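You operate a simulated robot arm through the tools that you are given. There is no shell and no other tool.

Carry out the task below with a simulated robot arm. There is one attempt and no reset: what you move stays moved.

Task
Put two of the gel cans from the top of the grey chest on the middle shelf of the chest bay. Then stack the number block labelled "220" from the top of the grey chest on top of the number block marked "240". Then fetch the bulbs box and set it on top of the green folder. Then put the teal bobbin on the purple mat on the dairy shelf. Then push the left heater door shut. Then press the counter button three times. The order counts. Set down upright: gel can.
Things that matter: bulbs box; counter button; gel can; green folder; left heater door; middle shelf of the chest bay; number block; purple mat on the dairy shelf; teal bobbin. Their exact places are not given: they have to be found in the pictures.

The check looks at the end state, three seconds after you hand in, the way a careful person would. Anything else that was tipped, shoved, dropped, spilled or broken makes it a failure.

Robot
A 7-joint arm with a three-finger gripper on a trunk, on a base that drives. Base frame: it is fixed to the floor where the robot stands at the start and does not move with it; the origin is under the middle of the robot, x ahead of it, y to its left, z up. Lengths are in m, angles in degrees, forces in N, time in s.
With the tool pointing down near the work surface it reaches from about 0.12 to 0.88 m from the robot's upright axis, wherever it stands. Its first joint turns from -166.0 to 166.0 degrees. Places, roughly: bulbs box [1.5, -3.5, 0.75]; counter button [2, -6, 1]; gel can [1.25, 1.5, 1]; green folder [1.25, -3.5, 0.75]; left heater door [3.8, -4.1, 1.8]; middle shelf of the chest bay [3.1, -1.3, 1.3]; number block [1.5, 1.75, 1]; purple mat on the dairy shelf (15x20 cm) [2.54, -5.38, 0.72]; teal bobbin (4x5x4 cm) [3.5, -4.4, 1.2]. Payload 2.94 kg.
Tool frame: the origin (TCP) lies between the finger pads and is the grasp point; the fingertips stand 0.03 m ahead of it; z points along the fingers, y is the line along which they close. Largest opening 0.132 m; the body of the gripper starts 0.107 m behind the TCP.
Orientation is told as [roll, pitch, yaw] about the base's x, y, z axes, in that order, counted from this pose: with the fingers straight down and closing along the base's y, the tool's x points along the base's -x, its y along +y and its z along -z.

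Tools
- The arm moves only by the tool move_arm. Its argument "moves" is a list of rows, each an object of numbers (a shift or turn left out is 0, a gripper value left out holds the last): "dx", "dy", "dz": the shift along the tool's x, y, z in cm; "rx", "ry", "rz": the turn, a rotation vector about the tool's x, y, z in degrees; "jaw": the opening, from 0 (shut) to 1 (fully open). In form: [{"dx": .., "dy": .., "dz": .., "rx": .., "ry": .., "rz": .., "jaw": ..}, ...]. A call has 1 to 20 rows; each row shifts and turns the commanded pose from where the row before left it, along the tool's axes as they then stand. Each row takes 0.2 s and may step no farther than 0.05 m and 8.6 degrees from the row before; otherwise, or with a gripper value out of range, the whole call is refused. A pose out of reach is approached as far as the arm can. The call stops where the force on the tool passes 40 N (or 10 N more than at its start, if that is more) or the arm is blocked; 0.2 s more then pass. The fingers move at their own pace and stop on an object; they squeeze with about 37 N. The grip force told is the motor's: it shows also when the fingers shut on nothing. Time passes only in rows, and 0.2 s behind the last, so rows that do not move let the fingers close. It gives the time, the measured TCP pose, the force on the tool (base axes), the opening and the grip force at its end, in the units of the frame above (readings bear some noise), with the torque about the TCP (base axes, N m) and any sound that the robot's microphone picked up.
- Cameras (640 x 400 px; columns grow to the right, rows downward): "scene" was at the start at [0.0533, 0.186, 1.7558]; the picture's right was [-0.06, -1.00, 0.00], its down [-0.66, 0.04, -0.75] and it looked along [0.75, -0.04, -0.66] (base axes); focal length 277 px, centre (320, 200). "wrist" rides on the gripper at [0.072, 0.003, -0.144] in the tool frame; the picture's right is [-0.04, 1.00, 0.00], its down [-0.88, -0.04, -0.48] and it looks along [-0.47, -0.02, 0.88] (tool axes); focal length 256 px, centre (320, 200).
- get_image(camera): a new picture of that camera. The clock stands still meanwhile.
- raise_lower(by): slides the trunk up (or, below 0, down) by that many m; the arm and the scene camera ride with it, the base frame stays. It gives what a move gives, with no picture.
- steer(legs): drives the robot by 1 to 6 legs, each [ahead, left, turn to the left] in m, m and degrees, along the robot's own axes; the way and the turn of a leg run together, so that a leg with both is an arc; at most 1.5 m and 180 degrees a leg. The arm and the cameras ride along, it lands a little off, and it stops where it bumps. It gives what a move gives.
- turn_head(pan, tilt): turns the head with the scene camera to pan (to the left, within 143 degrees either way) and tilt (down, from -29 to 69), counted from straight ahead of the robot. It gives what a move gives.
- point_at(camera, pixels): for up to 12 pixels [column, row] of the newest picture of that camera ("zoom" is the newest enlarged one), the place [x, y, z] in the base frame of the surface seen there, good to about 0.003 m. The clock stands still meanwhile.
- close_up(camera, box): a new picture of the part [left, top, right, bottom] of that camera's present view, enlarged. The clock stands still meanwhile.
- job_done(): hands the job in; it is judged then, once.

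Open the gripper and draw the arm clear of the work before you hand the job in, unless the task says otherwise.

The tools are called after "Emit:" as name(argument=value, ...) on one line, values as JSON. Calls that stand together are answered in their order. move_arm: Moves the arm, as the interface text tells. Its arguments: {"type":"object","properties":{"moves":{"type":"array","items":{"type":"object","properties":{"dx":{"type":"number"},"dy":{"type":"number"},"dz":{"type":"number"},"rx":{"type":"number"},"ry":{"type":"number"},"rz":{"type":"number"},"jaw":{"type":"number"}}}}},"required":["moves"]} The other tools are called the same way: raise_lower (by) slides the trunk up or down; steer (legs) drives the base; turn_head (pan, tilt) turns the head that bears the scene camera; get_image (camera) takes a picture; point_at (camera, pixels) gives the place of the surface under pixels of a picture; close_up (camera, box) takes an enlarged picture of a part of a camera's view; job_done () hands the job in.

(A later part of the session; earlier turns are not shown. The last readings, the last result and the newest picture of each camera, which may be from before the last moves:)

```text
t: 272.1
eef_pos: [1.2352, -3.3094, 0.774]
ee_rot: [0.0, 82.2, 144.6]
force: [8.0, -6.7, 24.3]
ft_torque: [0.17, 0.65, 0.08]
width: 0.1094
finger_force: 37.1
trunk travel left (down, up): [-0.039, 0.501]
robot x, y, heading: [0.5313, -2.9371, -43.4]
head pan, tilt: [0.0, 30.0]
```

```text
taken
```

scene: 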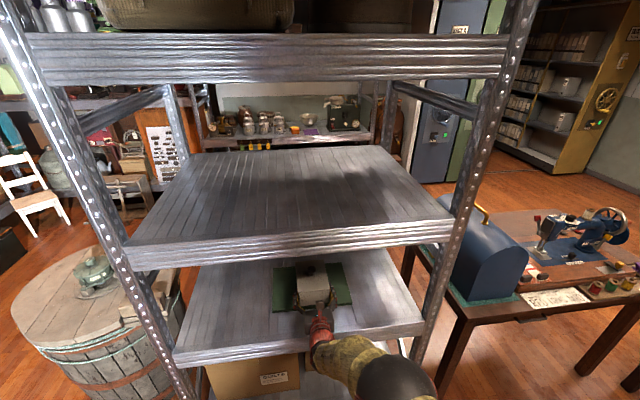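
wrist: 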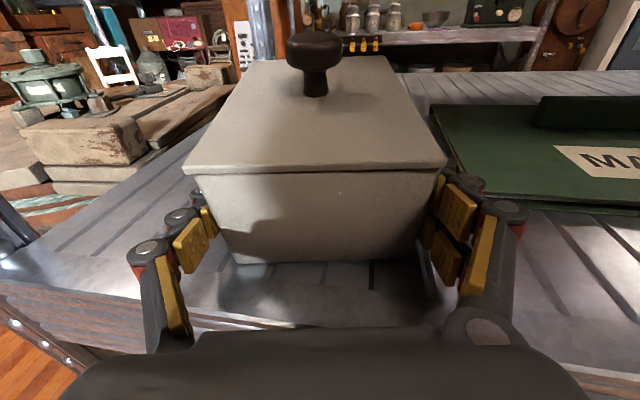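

It is nearly level again (lid edge at row 168, level was ~160). I press 2 mm more, then open the jaws.

Emit:
raise_lower(by=-0.002)

Emit:
get_image(camera="wrist")

```text
t: 272.6
eef_pos: [1.2317, -3.3079, 0.7661]
ee_rot: [0.1, 81.8, 144.8]
force: [4.1, -1.4, 11.7]
ft_torque: [0.61, 0.23, -0.05]
width: 0.1092
finger_force: 37.0
trunk travel left (down, up): [-0.037, 0.503]
robot x, y, heading: [0.5306, -2.9366, -43.6]
head pan, tilt: [0.0, 30.0]
```

```text
taken
```

wrist: 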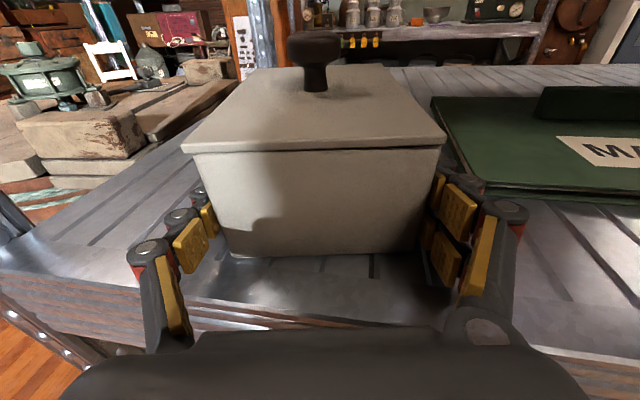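

The box is flat on the shelf now. I open the jaws, raise ~6 mm, and re-measure.

Emit:
move_arm(moves=[{"jaw": 0.9}, {"jaw": 1.0}, {"jaw": 1.0}, {}])

Emit:
raise_lower(by=0.004)

Emit:
get_image(camera="wrist")

```text
t: 273.6
eef_pos: [1.2336, -3.3096, 0.7683]
ee_rot: [0.3, 82.0, 144.7]
force: [0.2, -0.2, 0.4]
ft_torque: [0.0, -0.02, -0.03]
width: 0.1318
finger_force: 0.0
trunk travel left (down, up): [-0.037, 0.503]
robot x, y, heading: [0.5325, -2.9365, -43.3]
head pan, tilt: [0.0, 30.0]
```

```text
t: 274.1
eef_pos: [1.2345, -3.3103, 0.7725]
ee_rot: [0.2, 82.0, 144.6]
force: [0.2, -0.1, -0.4]
ft_torque: [0.01, -0.01, 0.03]
width: 0.132
finger_force: 0.1
trunk travel left (down, up): [-0.041, 0.499]
robot x, y, heading: [0.5341, -2.9353, -43.7]
head pan, tilt: [0.0, 30.0]
```

```text
taken
```

wrist: 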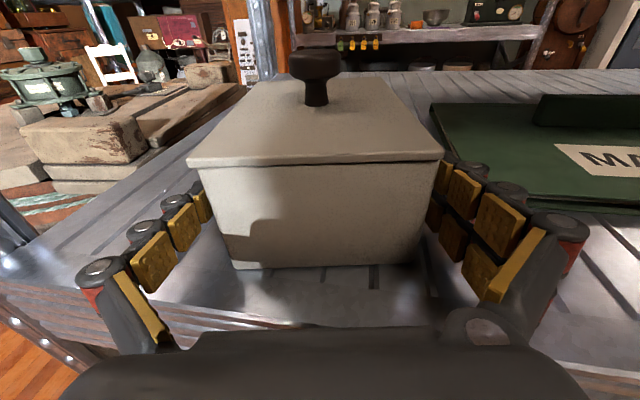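

Level and free. I go 1.4 cm deeper for a better-balanced grip and close.

Emit:
steer(legs=[[0.014, 0.002, 0]])

Emit:
move_arm(moves=[{"jaw": 0.85}, {"jaw": 0.8}, {"jaw": 0.75}, {"jaw": 0.65}, {"jaw": 0.6}, {"jaw": 0.5}, {}])

Emit:
get_image(camera="wrist")

```text
t: 274.9
eef_pos: [1.2441, -3.3168, 0.7725]
ee_rot: [0.1, 81.9, 144.7]
force: [-0.8, 0.5, 1.1]
ft_torque: [0.02, 0.05, 0.03]
width: 0.1319
finger_force: 0.1
trunk travel left (down, up): [-0.041, 0.499]
robot x, y, heading: [0.5411, -2.9465, -43.7]
head pan, tilt: [0.0, 30.0]
```

```text
t: 276.5
eef_pos: [1.2444, -3.3173, 0.7726]
ee_rot: [0.1, 82.0, 144.7]
force: [-2.5, 0.2, 1.0]
ft_torque: [-0.04, 0.02, -0.05]
width: 0.1095
finger_force: 36.7
trunk travel left (down, up): [-0.041, 0.499]
robot x, y, heading: [0.5439, -2.9462, -43.4]
head pan, tilt: [0.0, 30.0]
```

```text
taken
```

wrist: 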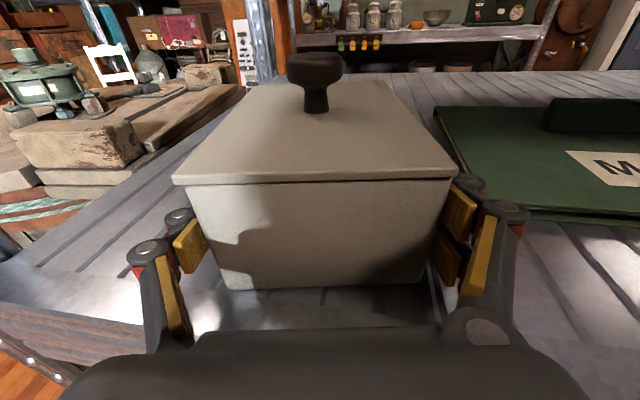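

Gripped again at 0.1095 m. I measure the box relative to the hand: knob and near lid edge.

Emit:
close_up(camera="wrist", box=[160, 40, 480, 300])

Emit:
point_at(camera="zoom", pixels=[[30, 275], [585, 265], [310, 270], [310, 300], [310, 40], [310, 130], [170, 90], [450, 85], [310, 460]])

```text
1.54 times, centred on (320, 170) of wrist
```

zoom: 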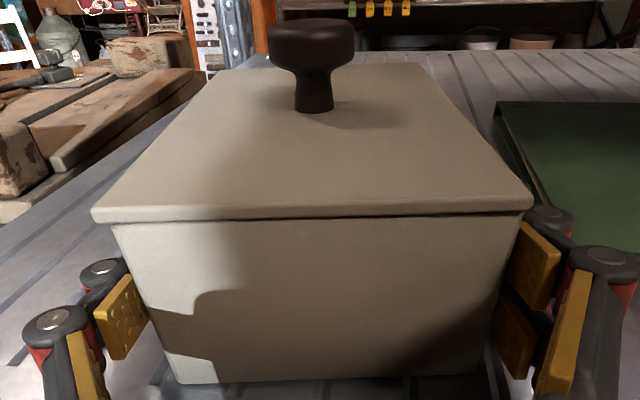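

```text
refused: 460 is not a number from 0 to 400
```

I repeat with pixels inside the zoom picture.

Emit:
point_at(camera="zoom", pixels=[[97, 212], [528, 200], [312, 212], [312, 232], [310, 30], [313, 108], [230, 72], [418, 70], [320, 370], [232, 66]])

```text
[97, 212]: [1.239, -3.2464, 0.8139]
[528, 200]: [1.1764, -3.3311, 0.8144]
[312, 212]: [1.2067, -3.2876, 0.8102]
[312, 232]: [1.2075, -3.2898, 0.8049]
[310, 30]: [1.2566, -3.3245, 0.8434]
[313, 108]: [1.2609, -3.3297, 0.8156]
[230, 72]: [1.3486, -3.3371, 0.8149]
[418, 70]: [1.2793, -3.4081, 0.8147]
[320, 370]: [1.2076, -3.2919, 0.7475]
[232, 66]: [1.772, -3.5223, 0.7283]
```

I re-measure the folder's grip bar from this closer wrist view, at right (590,115).

Emit:
close_up(camera="wrist", box=[430, 70, 640, 220])

```text
2.67 times, centred on (535, 145) of wrist
```

zoom: 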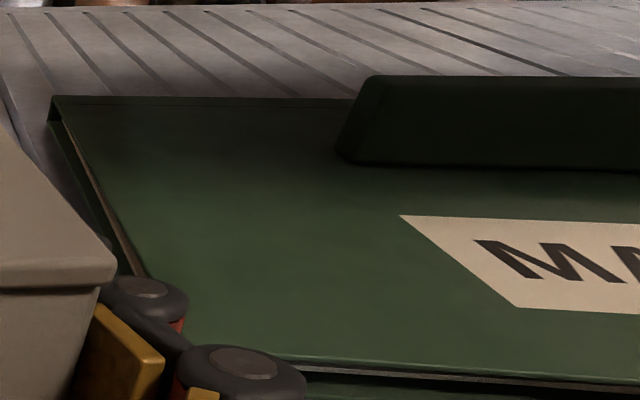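

Emit:
point_at(camera="zoom", pixels=[[350, 160], [420, 166], [500, 168], [400, 120], [370, 80], [500, 80], [420, 175], [340, 155], [420, 355], [60, 105], [600, 372], [345, 140]])

```text
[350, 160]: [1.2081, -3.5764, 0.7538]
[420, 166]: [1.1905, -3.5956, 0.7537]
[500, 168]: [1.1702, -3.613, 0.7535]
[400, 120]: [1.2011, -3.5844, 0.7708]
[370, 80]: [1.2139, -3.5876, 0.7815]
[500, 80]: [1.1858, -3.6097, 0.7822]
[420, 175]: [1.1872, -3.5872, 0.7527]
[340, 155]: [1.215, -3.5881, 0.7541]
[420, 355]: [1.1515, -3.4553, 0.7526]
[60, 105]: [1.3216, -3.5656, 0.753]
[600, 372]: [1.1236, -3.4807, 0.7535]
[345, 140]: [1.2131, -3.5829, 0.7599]
```

The bar's front is at forward 3.402, top z 0.782. I lift 5 cm and place again, this time 1.5 cm nearer the front, checking for bar contact on the way down.

Emit:
raise_lower(by=0.05)

Emit:
steer(legs=[[0.0098, -0.1213, -10.3]])

Emit:
get_image(camera="wrist")

Emit:
close_up(camera="scene", box=[240, 240, 400, 340])

```text
t: 277.4
eef_pos: [1.2448, -3.3177, 0.8216]
ee_rot: [0.2, 81.9, 144.8]
force: [0.1, -0.4, -4.2]
ft_torque: [0.07, 0.06, -0.01]
width: 0.1092
finger_force: 36.9
trunk travel left (down, up): [-0.091, 0.449]
robot x, y, heading: [0.5432, -2.9449, -43.7]
head pan, tilt: [0.0, 30.0]
```

```text
t: 278.7
eef_pos: [1.0853, -3.523, 0.822]
ee_rot: [0.3, 82.1, 134.6]
force: [0.9, -0.2, -2.9]
ft_torque: [0.05, 0.06, -0.03]
width: 0.1093
finger_force: 37.1
trunk travel left (down, up): [-0.091, 0.449]
robot x, y, heading: [0.46, -3.0287, -54.0]
head pan, tilt: [0.0, 30.0]
```

```text
taken
```

wrist: 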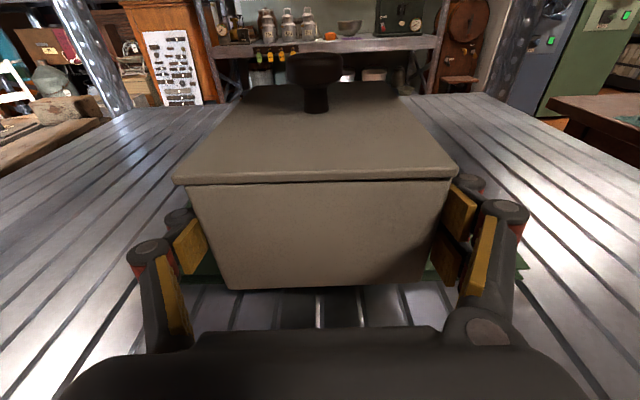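

```text
4.00 times, centred on (320, 290) of scene
```

zoom: 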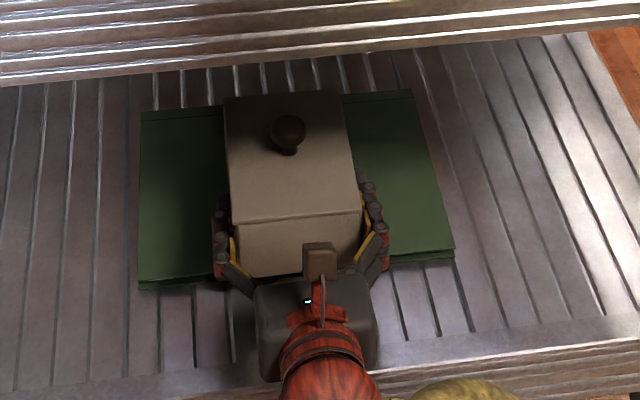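

Centre is now at forward ≈3.304. I lower 2 cm — below the bar's top height — and check the pitch and force.

Emit:
raise_lower(by=-0.02)

Emit:
get_image(camera="wrist")

Emit:
close_up(camera="scene", box=[240, 240, 400, 340])

```text
t: 279.3
eef_pos: [1.0866, -3.5219, 0.8026]
ee_rot: [0.1, 82.0, 134.5]
force: [0.1, -0.1, -3.3]
ft_torque: [0.08, 0.08, 0.0]
width: 0.1092
finger_force: 37.0
trunk travel left (down, up): [-0.071, 0.469]
robot x, y, heading: [0.4631, -3.0328, -53.8]
head pan, tilt: [0.0, 30.0]
```

```text
taken
```

wrist: 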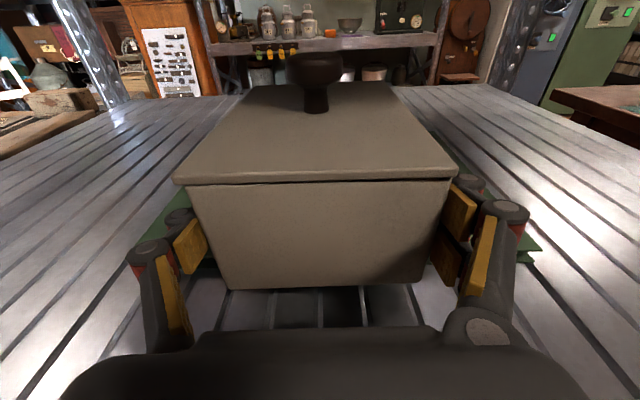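

```text
4.00 times, centred on (320, 290) of scene
```

zoom: 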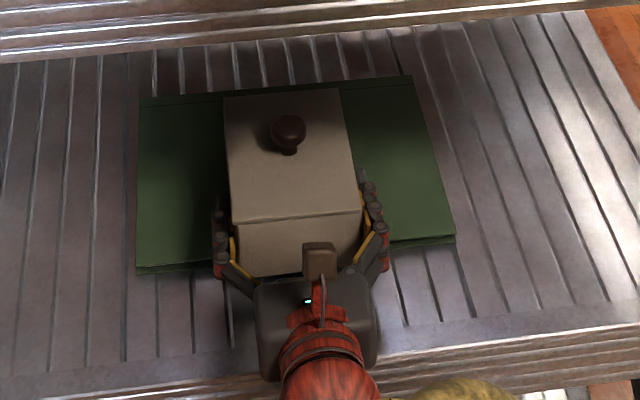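

The box is still level and hanging free with its bottom below the bar's top, so it clears the bar. I lower the rest.

Emit:
raise_lower(by=-0.014)

Emit:
raise_lower(by=-0.003)

Emit:
get_image(camera="wrist")

```text
t: 280.0
eef_pos: [1.0854, -3.5227, 0.7883]
ee_rot: [0.2, 82.0, 134.7]
force: [0.7, 0.3, -4.2]
ft_torque: [0.03, 0.1, -0.05]
width: 0.1093
finger_force: 37.3
trunk travel left (down, up): [-0.057, 0.483]
robot x, y, heading: [0.4593, -3.0314, -53.7]
head pan, tilt: [0.0, 30.0]
```

```text
t: 280.5
eef_pos: [1.0855, -3.5218, 0.787]
ee_rot: [0.2, 82.1, 134.5]
force: [0.4, 0.5, 2.1]
ft_torque: [0.07, 0.17, -0.01]
width: 0.1093
finger_force: 37.1
trunk travel left (down, up): [-0.054, 0.486]
robot x, y, heading: [0.462, -3.0339, -53.9]
head pan, tilt: [0.0, 30.0]
```

```text
taken
```

wrist: 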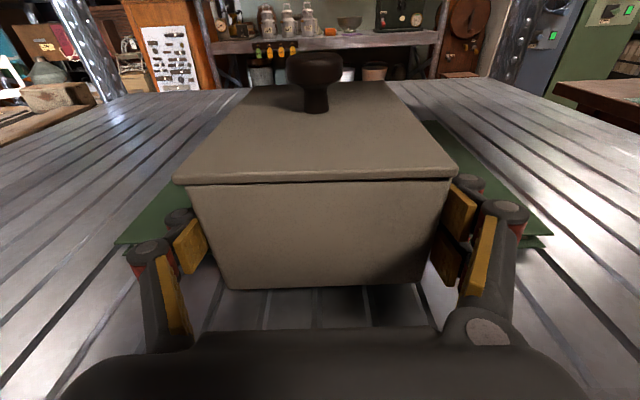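

Contact (2 N, level). I lower 1 mm more and open the jaws.

Emit:
raise_lower(by=-0.001)

Emit:
move_arm(moves=[{"jaw": 0.85}, {"jaw": 0.92}, {"jaw": 1.0}, {}, {}])

Emit:
get_image(camera="wrist")

```text
t: 281.0
eef_pos: [1.0851, -3.5216, 0.7872]
ee_rot: [0.1, 82.2, 134.3]
force: [-0.1, 0.6, 7.9]
ft_torque: [0.02, 0.31, 0.0]
width: 0.1092
finger_force: 37.0
trunk travel left (down, up): [-0.053, 0.487]
robot x, y, heading: [0.4581, -3.0337, -53.8]
head pan, tilt: [0.0, 30.0]
```

```text
t: 282.2
eef_pos: [1.0858, -3.522, 0.7837]
ee_rot: [0.2, 82.0, 134.5]
force: [-0.2, -0.1, 0.4]
ft_torque: [-0.01, 0.04, -0.04]
width: 0.132
finger_force: 0.1
trunk travel left (down, up): [-0.053, 0.487]
robot x, y, heading: [0.4599, -3.0325, -53.7]
head pan, tilt: [0.0, 30.0]
```

```text
taken
```

wrist: 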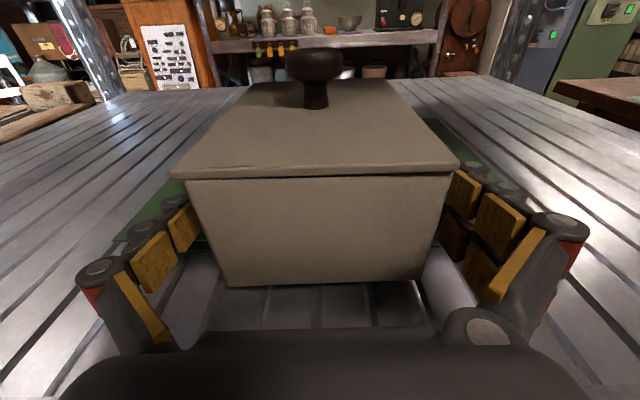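

The box stands level and still. I back the base straight out along the tool heading.

Emit:
steer(legs=[[-0.15, -0.022, 0]])

Emit:
get_image(camera="wrist")

Emit:
get_image(camera="scene")

```text
t: 283.6
eef_pos: [0.974, -3.4104, 0.7838]
ee_rot: [0.1, 82.0, 134.4]
force: [-0.4, -0.4, -1.2]
ft_torque: [0.0, -0.01, 0.01]
width: 0.132
finger_force: 0.1
trunk travel left (down, up): [-0.053, 0.487]
robot x, y, heading: [0.3497, -2.92, -53.9]
head pan, tilt: [0.0, 30.0]
```

```text
taken
```

wrist: 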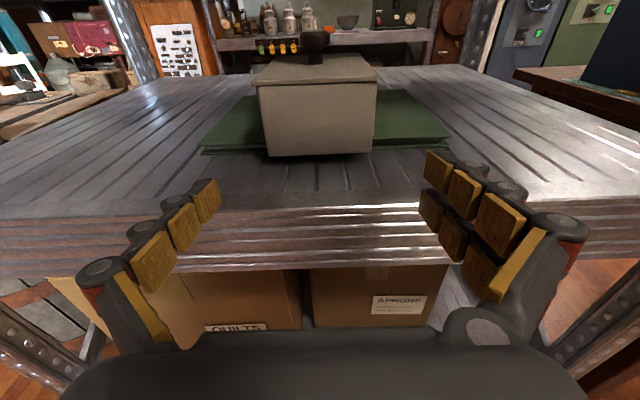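

```text
taken
```

scene: 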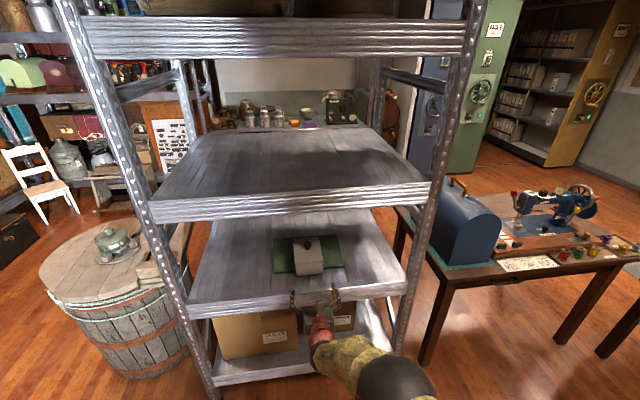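

I zoom in on the box on the folder to check lid and stance.

Emit:
close_up(camera="scene", box=[250, 215, 370, 300])

Emit:
close_up(camera="wrist", box=[190, 20, 470, 200])

```text
4.71 times, centred on (310, 258) of scene
```

zoom: 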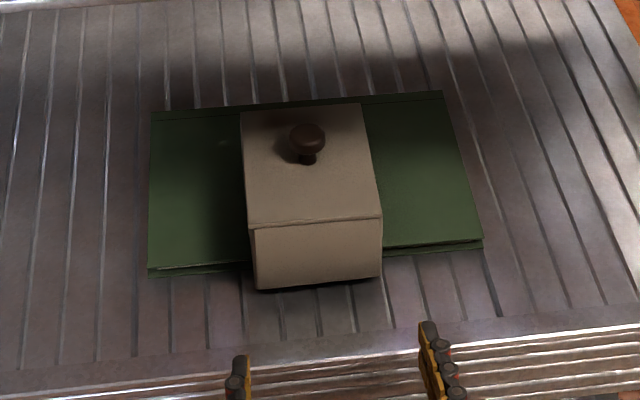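

```text
2.22 times, centred on (330, 110) of wrist
```

zoom: 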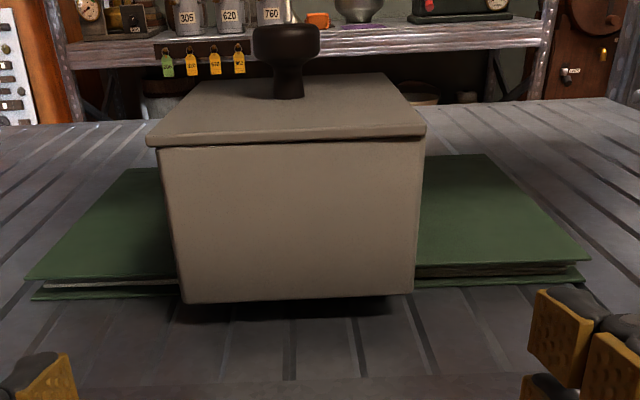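

I check the lid's level and the box's position with points.

Emit:
point_at(camera="zoom", pixels=[[155, 138], [418, 128], [215, 85], [375, 78], [180, 295], [408, 290], [290, 60], [60, 275], [560, 262]])

```text
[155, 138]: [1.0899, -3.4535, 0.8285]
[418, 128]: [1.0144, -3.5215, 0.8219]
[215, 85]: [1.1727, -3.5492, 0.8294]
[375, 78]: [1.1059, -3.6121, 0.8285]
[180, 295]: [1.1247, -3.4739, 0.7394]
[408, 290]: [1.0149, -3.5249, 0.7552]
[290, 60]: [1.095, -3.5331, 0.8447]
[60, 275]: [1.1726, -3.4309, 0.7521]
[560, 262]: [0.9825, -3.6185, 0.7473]
```

The box rests level on the folder, lid on. Next is the teal bobbin on the far rack. I back off, raise the trunk, straighten and strafe left past the barrel.

Emit:
steer(legs=[[-0.25, -0.035, 0], [0, 0, 8.3]])

Emit:
raise_lower(by=0.38)

Emit:
steer(legs=[[0, 1.3, 0]])

Emit:
turn_head(pan=0, tilt=20)

Emit:
get_image(camera="scene")

```text
t: 286.1
eef_pos: [0.864, -3.1319, 0.7847]
ee_rot: [0.3, 82.1, 142.9]
force: [0.2, 0.0, -0.1]
ft_torque: [0.0, -0.01, -0.01]
width: 0.132
finger_force: 0.0
trunk travel left (down, up): [-0.053, 0.487]
robot x, y, heading: [0.1736, -2.738, -45.4]
head pan, tilt: [0.0, 30.0]
```

```text
t: 289.7
eef_pos: [0.863, -3.1303, 1.1651]
ee_rot: [0.1, 81.9, 142.9]
force: [-0.1, 0.2, -0.4]
ft_torque: [-0.01, -0.03, -0.04]
width: 0.132
finger_force: 0.1
trunk travel left (down, up): [-0.433, 0.107]
robot x, y, heading: [0.1745, -2.7401, -45.5]
head pan, tilt: [0.0, 30.0]
```

```text
t: 296.3
eef_pos: [1.7963, -2.2077, 1.1643]
ee_rot: [0.2, 82.0, 143.2]
force: [0.3, 1.0, 0.4]
ft_torque: [0.06, 0.0, -0.02]
width: 0.1321
finger_force: 0.1
trunk travel left (down, up): [-0.433, 0.107]
robot x, y, heading: [1.1052, -1.8175, -45.1]
head pan, tilt: [0.0, 30.0]
```

```text
t: 297.0
eef_pos: [1.7947, -2.2083, 1.1645]
ee_rot: [0.1, 82.0, 143.2]
force: [-0.7, -0.2, -0.1]
ft_torque: [-0.01, 0.01, 0.01]
width: 0.132
finger_force: 0.1
trunk travel left (down, up): [-0.433, 0.107]
robot x, y, heading: [1.1036, -1.8165, -45.3]
head pan, tilt: [0.0, 20.0]
```

```text
taken
```

scene: 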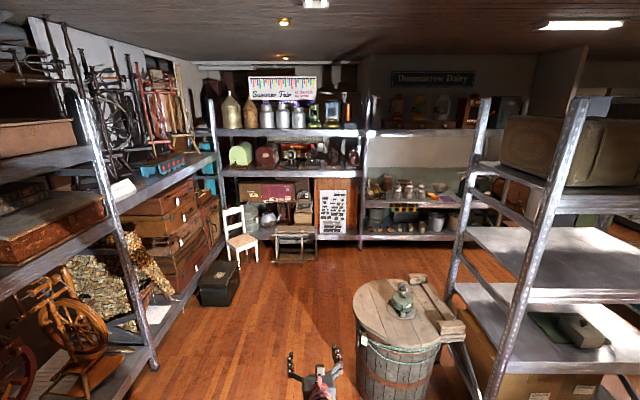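

The far rack is ahead (215–490). I zoom on it.

Emit:
close_up(camera="scene", box=[205, 60, 365, 240])

Emit:
close_up(camera="scene", box=[350, 60, 490, 250])

```text
2.22 times, centred on (285, 150) of scene
```

zoom: 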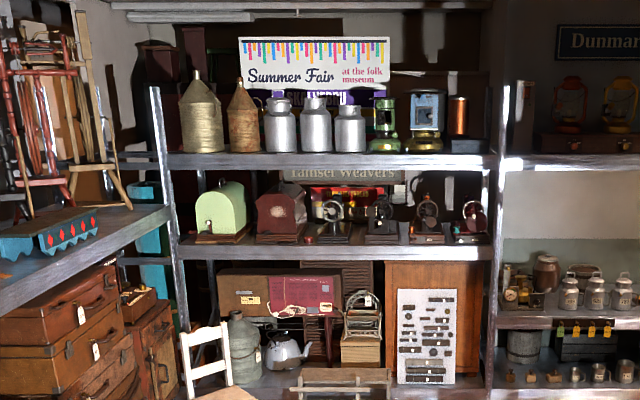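

```text
2.11 times, centred on (420, 155) of scene
```

zoom: 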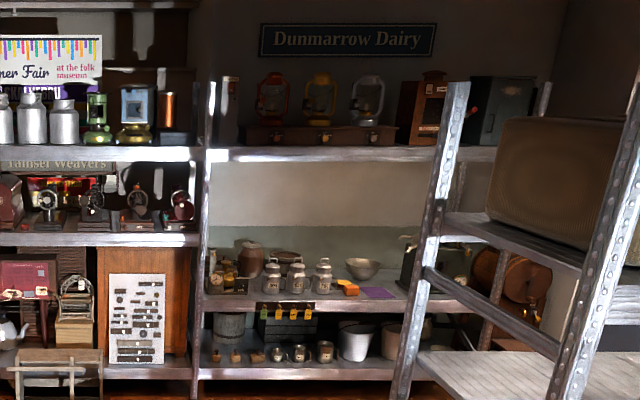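

I see the purple mat at (378,293) of the second zoom on the dairy shelf. I strafe left 0.6 m and drive 1.4 m ahead through the gap.

Emit:
steer(legs=[[0, 0.63, 0], [1.4, 0, 0]])

Emit:
get_image(camera="scene")

```text
t: 307.1
eef_pos: [3.2241, -2.7547, 1.1637]
ee_rot: [0.1, 81.9, 143.0]
force: [-0.8, -0.3, -1.1]
ft_torque: [0.02, -0.01, -0.01]
width: 0.132
finger_force: 0.0
trunk travel left (down, up): [-0.433, 0.107]
robot x, y, heading: [2.5347, -2.3574, -45.0]
head pan, tilt: [0.0, 20.0]
```

```text
taken
```

scene: 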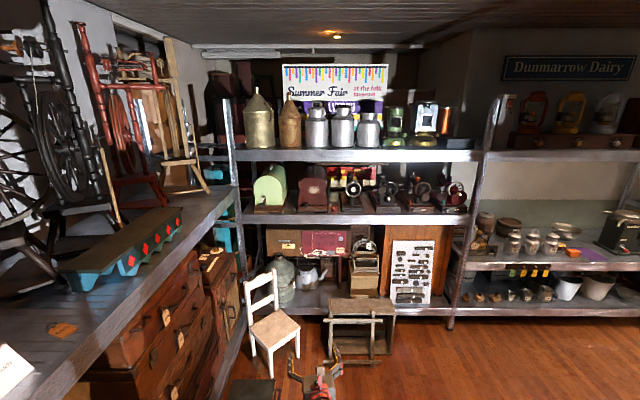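

I zoom on the sewing-machine shelf and the heater above it.

Emit:
close_up(camera="scene", box=[340, 80, 500, 230])

Emit:
close_up(camera="scene", box=[460, 190, 640, 310])

```text
2.67 times, centred on (420, 155) of scene
```

zoom: 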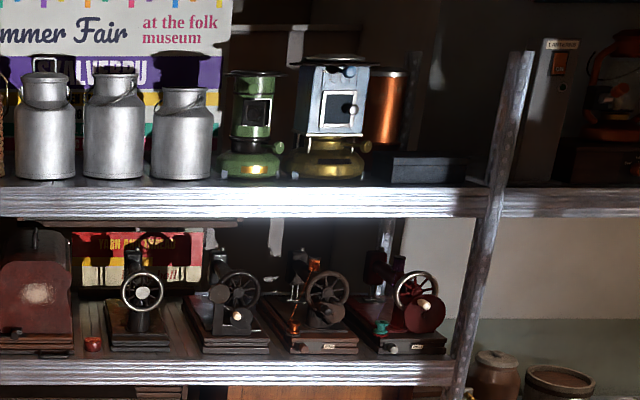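

```text
3.33 times, centred on (550, 250) of scene
```

zoom: 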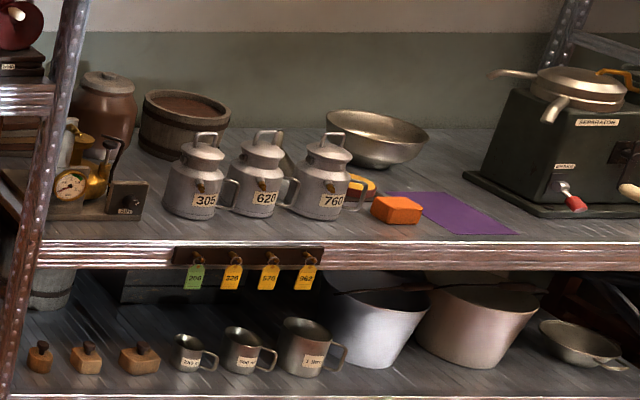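

The teal bobbin is at (381,327) in the first zoom by the red sewing machine. I re-zoom there and measure heaters and bobbin.

Emit:
close_up(camera="scene", box=[340, 80, 500, 230])

Emit:
point_at(camera="zoom", pixels=[[381, 327], [390, 348], [420, 318], [410, 348], [250, 165], [257, 112], [338, 108], [355, 110], [300, 198], [300, 370], [470, 190], [450, 370]])

```text
2.67 times, centred on (420, 155) of scene
```

zoom: 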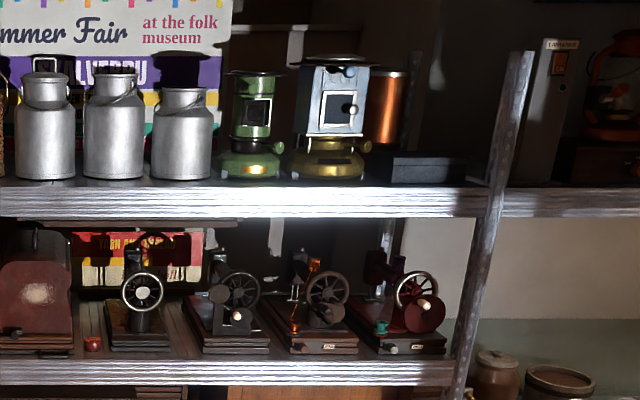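

```text
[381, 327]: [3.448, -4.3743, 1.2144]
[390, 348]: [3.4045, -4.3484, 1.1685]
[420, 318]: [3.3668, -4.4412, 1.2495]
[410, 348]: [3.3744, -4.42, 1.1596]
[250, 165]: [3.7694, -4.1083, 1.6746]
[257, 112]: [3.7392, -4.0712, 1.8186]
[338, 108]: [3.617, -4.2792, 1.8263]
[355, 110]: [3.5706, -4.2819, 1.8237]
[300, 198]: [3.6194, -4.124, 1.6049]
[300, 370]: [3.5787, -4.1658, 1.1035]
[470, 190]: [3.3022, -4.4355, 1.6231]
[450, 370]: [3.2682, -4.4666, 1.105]
```

The green heater (257,112) is at (3.74,−4.07,1.82) — the left heater. The bobbin is at (3.448,−4.374,1.214). I measure the chair and trestle on the floor.

Emit:
get_image(camera="scene")

Emit:
point_at(camera="scene", pixels=[[270, 370], [300, 350], [272, 315], [340, 355], [375, 350], [395, 310], [330, 310], [450, 325], [440, 310], [460, 360], [300, 312], [275, 285]])

```text
taken
```

scene: 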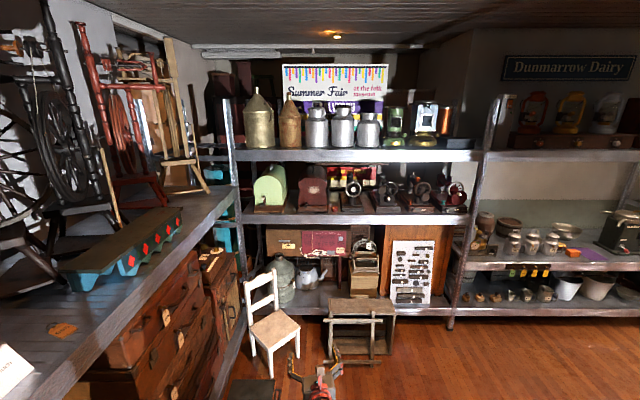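

```text
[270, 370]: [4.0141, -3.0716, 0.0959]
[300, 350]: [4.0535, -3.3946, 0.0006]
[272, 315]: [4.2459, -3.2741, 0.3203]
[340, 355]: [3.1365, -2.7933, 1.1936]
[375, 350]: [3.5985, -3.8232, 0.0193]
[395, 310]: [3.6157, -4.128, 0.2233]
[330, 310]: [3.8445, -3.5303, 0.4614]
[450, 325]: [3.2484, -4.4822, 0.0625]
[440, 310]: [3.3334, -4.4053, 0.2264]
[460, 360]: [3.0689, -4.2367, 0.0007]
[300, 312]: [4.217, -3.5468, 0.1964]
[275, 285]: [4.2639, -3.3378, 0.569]
```

The trestle lies at forward 5.2–5.5, left −0.1…0.3. I go ahead 0.9 m, then strafe right 0.6 m in front of the sewing machines.

Emit:
steer(legs=[[0.9, 0, -0.5], [0, -0.6, 0]])

Emit:
get_image(camera="wrist")

Emit:
get_image(camera="scene")

```text
t: 314.9
eef_pos: [3.4717, -3.8033, 1.1643]
ee_rot: [-0.1, 82.2, 144.8]
force: [-0.8, 0.0, -0.2]
ft_torque: [0.04, 0.02, 0.02]
width: 0.132
finger_force: 0.0
trunk travel left (down, up): [-0.433, 0.107]
robot x, y, heading: [2.7639, -3.4352, -43.6]
head pan, tilt: [0.0, 20.0]
```

```text
taken
```

wrist: 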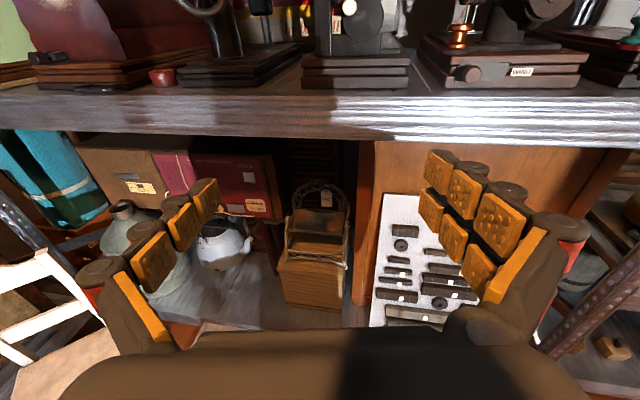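

```text
taken
```

scene: 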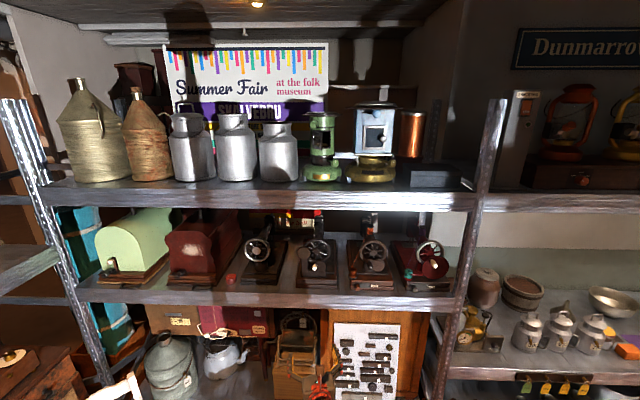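

I zoom on the bobbin area near (410,272) and the green heater at (322,150).

Emit:
close_up(camera="scene", box=[380, 230, 470, 300])

Emit:
close_up(camera="scene", box=[290, 95, 420, 195])

```text
5.71 times, centred on (425, 265) of scene
```

zoom: 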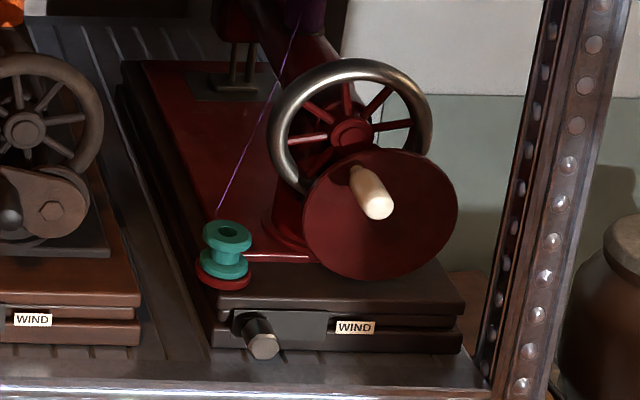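

```text
4.00 times, centred on (355, 145) of scene
```

zoom: 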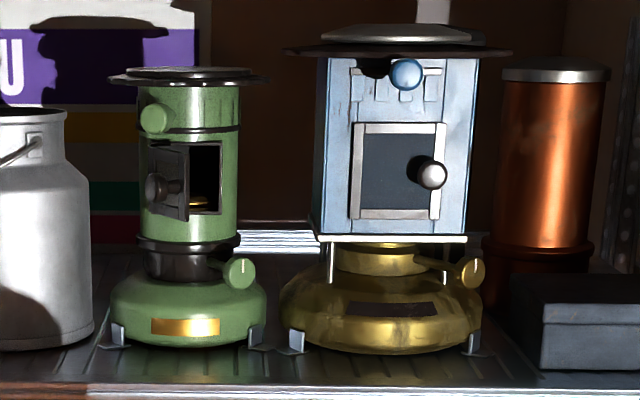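

The teal bobbin sits on a red spindle flange at the sewing machine's front-left corner; the green heater's door stands ajar. I measure the bobbin, disc, and knob positions.

Emit:
close_up(camera="scene", box=[400, 250, 450, 290])

```text
10.00 times, centred on (425, 270) of scene
```

zoom: 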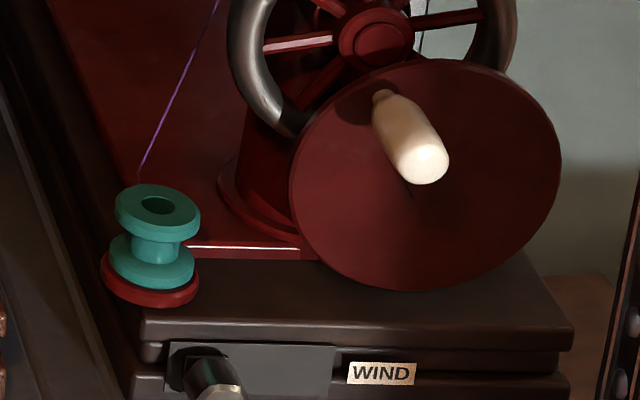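

Emit:
point_at(camera="zoom", pixels=[[157, 192], [157, 225], [120, 205], [198, 212], [155, 250], [150, 275], [195, 270], [112, 265], [150, 298], [300, 200], [420, 170], [215, 385]])

Emit:
point_at(camera="zoom", pixels=[[240, 280], [145, 322], [250, 100], [330, 270], [245, 200], [140, 150], [60, 250], [460, 200], [555, 160], [380, 285]])

```text
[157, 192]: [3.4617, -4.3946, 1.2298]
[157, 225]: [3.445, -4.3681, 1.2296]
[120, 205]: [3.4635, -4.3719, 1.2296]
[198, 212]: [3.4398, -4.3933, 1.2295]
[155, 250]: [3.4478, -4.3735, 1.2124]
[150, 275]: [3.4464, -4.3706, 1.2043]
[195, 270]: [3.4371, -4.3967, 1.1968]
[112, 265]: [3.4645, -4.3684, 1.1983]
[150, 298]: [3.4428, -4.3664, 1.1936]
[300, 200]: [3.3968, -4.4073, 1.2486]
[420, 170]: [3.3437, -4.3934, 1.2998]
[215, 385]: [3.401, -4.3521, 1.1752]
```

```text
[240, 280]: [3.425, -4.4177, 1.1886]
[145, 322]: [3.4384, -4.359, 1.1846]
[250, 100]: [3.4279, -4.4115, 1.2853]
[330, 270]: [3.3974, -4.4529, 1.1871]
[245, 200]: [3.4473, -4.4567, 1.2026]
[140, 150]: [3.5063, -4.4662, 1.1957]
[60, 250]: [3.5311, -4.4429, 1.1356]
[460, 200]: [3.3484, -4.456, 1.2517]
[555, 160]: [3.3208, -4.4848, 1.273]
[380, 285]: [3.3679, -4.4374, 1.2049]
```

Bobbin centre ≈(3.4525,−4.3815), z 1.196–1.230, flange ~3.5 cm; the crank disc is 4 cm to its right. I set the tool to 70° tilt and yaw it right so it approaches from slightly left, with a narrower jaw.

Emit:
move_arm(moves=[{"ry": -6, "jaw": 0.45}, {"ry": -6}, {"rx": -5.64, "rz": 2.05}, {"rx": -5.64, "rz": 2.05}, {"rx": -5.64, "rz": 2.05}, {}])

Emit:
raise_lower(by=0.075)

Emit:
get_image(camera="wrist")

```text
t: 316.3
eef_pos: [3.4721, -3.8034, 1.1645]
ee_rot: [0.1, 70.0, 126.9]
force: [-0.2, -0.2, 0.3]
ft_torque: [0.02, 0.0, -0.03]
width: 0.0596
finger_force: 0.1
trunk travel left (down, up): [-0.433, 0.107]
robot x, y, heading: [2.7711, -3.4333, -43.4]
head pan, tilt: [0.0, 20.0]
```

```text
t: 317.4
eef_pos: [3.4718, -3.8045, 1.2378]
ee_rot: [0.1, 70.0, 126.8]
force: [-0.3, 0.6, -0.2]
ft_torque: [-0.03, 0.0, 0.0]
width: 0.0592
finger_force: 0.0
trunk travel left (down, up): [-0.508, 0.032]
robot x, y, heading: [2.7724, -3.4346, -43.8]
head pan, tilt: [0.0, 20.0]
```

```text
taken
```

wrist: 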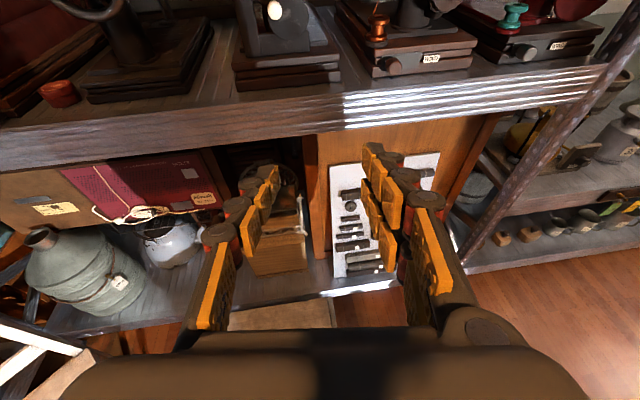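

The tool is set (heading −53°, tilt 70°). I strafe right 0.41 m and go 0.2 m ahead to bring the hand in front of the bobbin.

Emit:
steer(legs=[[0, -0.41, 0], [0.2, 0, 0]])

Emit:
get_image(camera="wrist")

```text
t: 321.1
eef_pos: [3.3339, -4.2378, 1.2388]
ee_rot: [0.2, 69.9, 127.1]
force: [0.5, -0.8, -0.4]
ft_torque: [0.01, 0.01, -0.02]
width: 0.0594
finger_force: 0.0
trunk travel left (down, up): [-0.508, 0.032]
robot x, y, heading: [2.629, -3.8676, -43.1]
head pan, tilt: [0.0, 20.0]
```

```text
taken
```

wrist: 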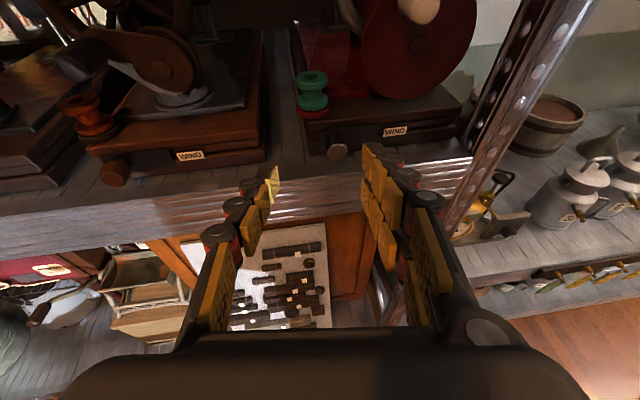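

The bobbin is ahead at (312,92). I zoom through the wrist camera and measure it.

Emit:
close_up(camera="wrist", box=[270, 50, 370, 130])

```text
5.00 times, centred on (320, 90) of wrist
```

zoom: 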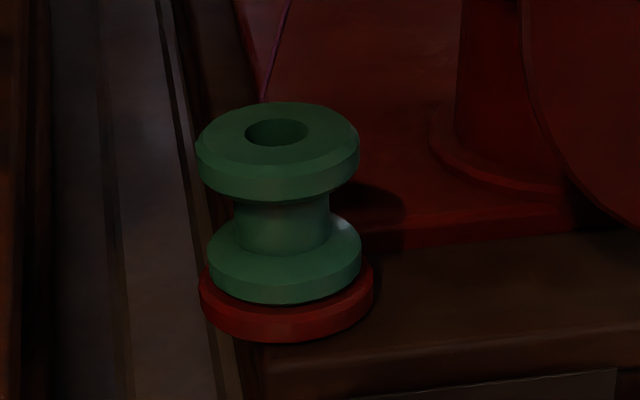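

I take points on the bobbin's flanges.

Emit:
point_at(camera="zoom", pixels=[[202, 150], [354, 150], [278, 108], [278, 165], [278, 185], [280, 230], [280, 285], [212, 260], [357, 258], [285, 325], [285, 308], [275, 135]])

```text
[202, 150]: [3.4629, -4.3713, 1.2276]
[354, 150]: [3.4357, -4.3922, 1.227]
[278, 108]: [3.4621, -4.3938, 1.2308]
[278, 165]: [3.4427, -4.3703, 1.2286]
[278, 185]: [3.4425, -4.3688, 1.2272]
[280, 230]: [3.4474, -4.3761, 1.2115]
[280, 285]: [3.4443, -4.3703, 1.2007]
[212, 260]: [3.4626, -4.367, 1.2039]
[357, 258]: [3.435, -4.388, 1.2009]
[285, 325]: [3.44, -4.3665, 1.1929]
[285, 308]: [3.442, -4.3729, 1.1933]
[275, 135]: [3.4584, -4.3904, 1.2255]
```

Bobbin centre ≈(3.4515,−4.382), top 1.230, bottom 1.196. I drive 0.1 m along the tool heading, then finish with the arm.

Emit:
steer(legs=[[0.0985, -0.017, 0]])

Emit:
get_image(camera="wrist")

```text
t: 322.3
eef_pos: [3.3929, -4.3172, 1.2376]
ee_rot: [0.0, 69.9, 127.1]
force: [-0.1, -1.2, -0.4]
ft_torque: [0.01, 0.0, -0.02]
width: 0.0591
finger_force: 0.0
trunk travel left (down, up): [-0.508, 0.032]
robot x, y, heading: [2.6872, -3.9478, -43.1]
head pan, tilt: [0.0, 20.0]
```

```text
taken
```

wrist: 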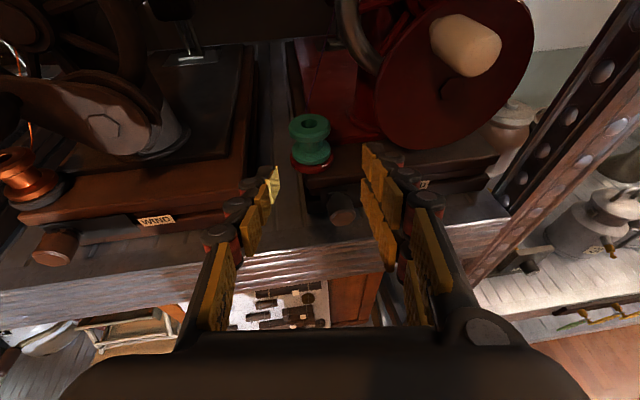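

The bobbin is 8.7 cm ahead and 7 mm left. I shift left and advance in three steps.

Emit:
move_arm(moves=[{"dy": -0.76}, {"dx": 0.6, "dz": 2.58}, {"dx": 0.6, "dz": 2.58}, {}])

Emit:
get_image(camera="wrist")

```text
t: 323.3
eef_pos: [3.428, -4.3498, 1.2338]
ee_rot: [0.1, 70.0, 127.2]
force: [-0.2, -0.1, 0.9]
ft_torque: [0.0, -0.02, 0.03]
width: 0.0597
finger_force: 0.0
trunk travel left (down, up): [-0.508, 0.032]
robot x, y, heading: [2.6872, -3.9495, -43.4]
head pan, tilt: [0.0, 20.0]
```

```text
taken
```

wrist: 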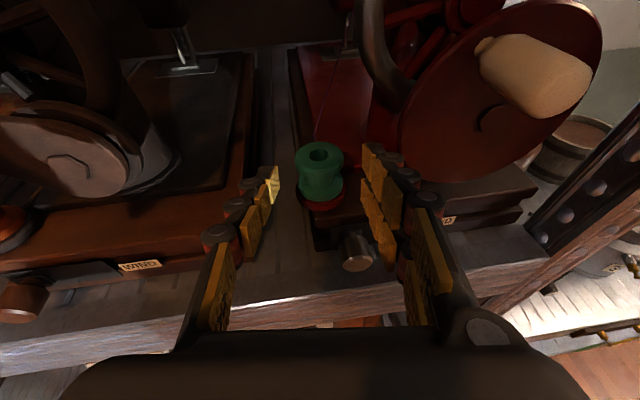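

Centred now; right finger passes left of the crank disc. I advance the last 3 cm.

Emit:
move_arm(moves=[{"dx": 0.28, "dz": 1.6}, {"dx": 0.28, "dz": 1.6}, {}])

Emit:
get_image(camera="wrist")

Emit:
close_up(camera="wrist", box=[220, 110, 440, 250])

```text
t: 324.1
eef_pos: [3.4465, -4.3777, 1.2271]
ee_rot: [0.2, 70.0, 127.1]
force: [0.2, 0.3, -0.6]
ft_torque: [-0.01, -0.01, 0.0]
width: 0.0594
finger_force: 0.1
trunk travel left (down, up): [-0.508, 0.032]
robot x, y, heading: [2.6872, -3.9487, -43.5]
head pan, tilt: [0.0, 20.0]
```

```text
taken
```

wrist: 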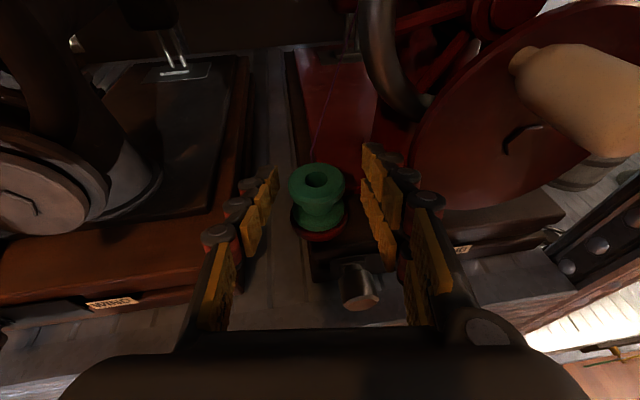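

```text
2.86 times, centred on (330, 180) of wrist
```

zoom: 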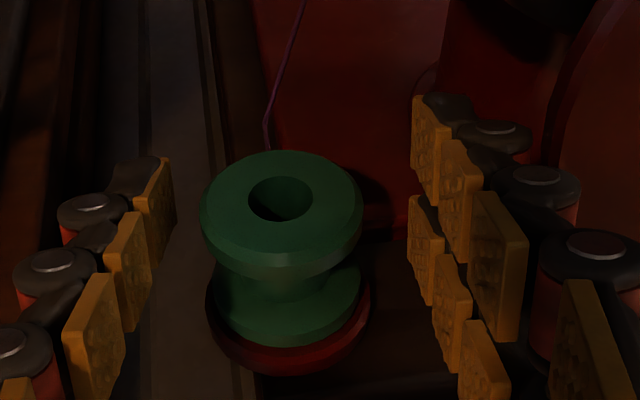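

The bobbin is well centred between the pads. I close.

Emit:
move_arm(moves=[{"jaw": 0.35}, {"jaw": 0.28}, {"jaw": 0.2}, {"jaw": 0.15}, {"jaw": 0.15}, {}])

Emit:
get_image(camera="wrist")

```text
t: 325.5
eef_pos: [3.4469, -4.378, 1.2282]
ee_rot: [0.2, 70.0, 126.9]
force: [-0.7, -0.7, 1.2]
ft_torque: [-0.06, -0.01, 0.04]
width: 0.0391
finger_force: 37.6
trunk travel left (down, up): [-0.508, 0.032]
robot x, y, heading: [2.6848, -3.9514, -43.1]
head pan, tilt: [0.0, 20.0]
```

```text
taken
```

wrist: 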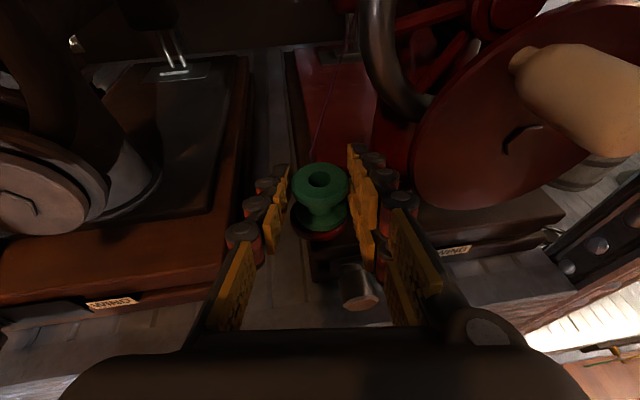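

Gripped at 0.039 m. I lift straight up 1 cm and check the force for any thread or peg resistance.

Emit:
move_arm(moves=[{"dx": 0.47, "dz": -0.172}, {"dx": 0.47, "dz": -0.172}, {}])

Emit:
get_image(camera="wrist")

```text
t: 326.3
eef_pos: [3.4475, -4.3788, 1.237]
ee_rot: [0.1, 70.1, 127.2]
force: [-0.2, -1.0, -0.2]
ft_torque: [0.01, 0.01, -0.04]
width: 0.039
finger_force: 36.7
trunk travel left (down, up): [-0.508, 0.032]
robot x, y, heading: [2.6872, -3.9445, -42.9]
head pan, tilt: [0.0, 20.0]
```

```text
taken
```

wrist: 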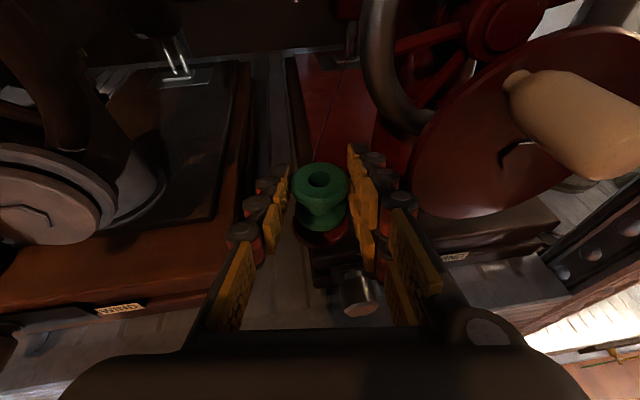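

It lifts freely. I raise 2 cm more, then pull straight back out of the shelf.

Emit:
move_arm(moves=[{"dx": 0.94, "dz": -0.344}, {"dx": 0.94, "dz": -0.344}, {"dx": -0.5, "dz": -1.4}, {"dx": -0.7, "dz": -1.9}, {"dx": -1.0, "dz": -2.8}, {}])

Emit:
get_image(camera="wrist")

```text
t: 327.7
eef_pos: [3.4095, -4.3271, 1.2581]
ee_rot: [0.3, 69.9, 127.1]
force: [-0.1, 1.2, -0.5]
ft_torque: [0.01, 0.01, -0.04]
width: 0.0394
finger_force: 36.7
trunk travel left (down, up): [-0.508, 0.032]
robot x, y, heading: [2.6901, -3.9496, -43.3]
head pan, tilt: [0.0, 20.0]
```

```text
taken
```

wrist: 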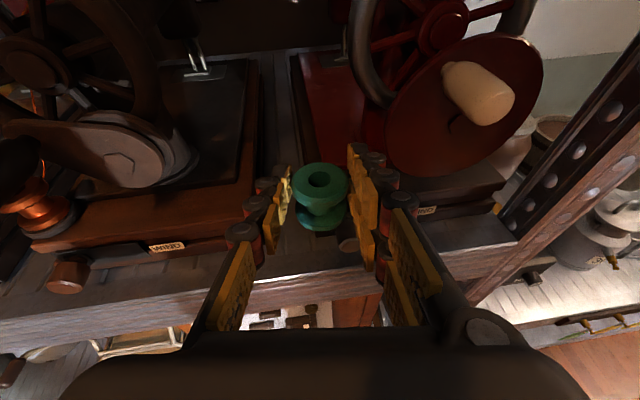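

The bobbin is free in the hand. I back off 0.35 m and look right toward the dairy shelf.

Emit:
steer(legs=[[-0.35, 0, 0]])

Emit:
turn_head(pan=-40, tilt=35)

Emit:
get_image(camera="scene")

```text
t: 330.0
eef_pos: [3.1479, -4.0786, 1.2591]
ee_rot: [0.1, 70.1, 127.1]
force: [-0.6, -0.3, -0.3]
ft_torque: [0.02, 0.02, 0.0]
width: 0.0392
finger_force: 37.3
trunk travel left (down, up): [-0.508, 0.032]
robot x, y, heading: [2.4249, -3.7013, -43.0]
head pan, tilt: [0.0, 20.0]
```

```text
t: 331.1
eef_pos: [3.1487, -4.0793, 1.2588]
ee_rot: [0.1, 70.0, 127.1]
force: [-0.4, 0.4, -0.9]
ft_torque: [0.03, 0.0, -0.03]
width: 0.0392
finger_force: 37.1
trunk travel left (down, up): [-0.508, 0.032]
robot x, y, heading: [2.4298, -3.7008, -43.5]
head pan, tilt: [-40.0, 35.0]
```

```text
taken
```

scene: 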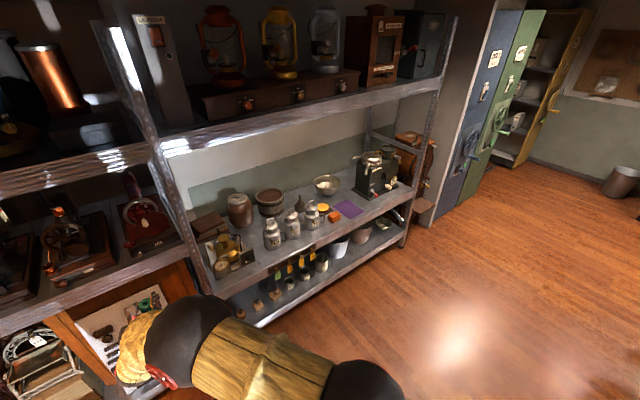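

The purple mat is at (347,209) with clear floor in front. I zoom and measure.

Emit:
close_up(camera="scene", box=[280, 160, 420, 260])

```text
4.00 times, centred on (350, 210) of scene
```

zoom: 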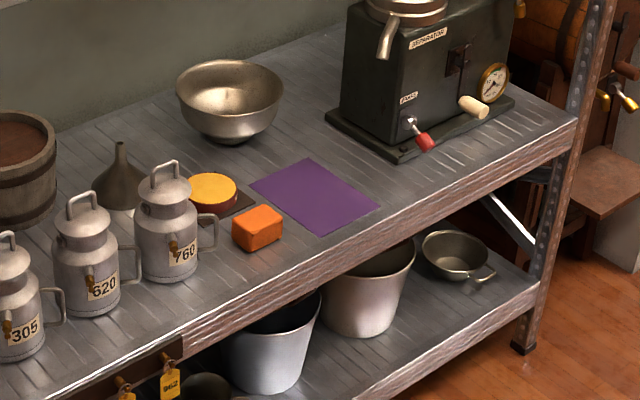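

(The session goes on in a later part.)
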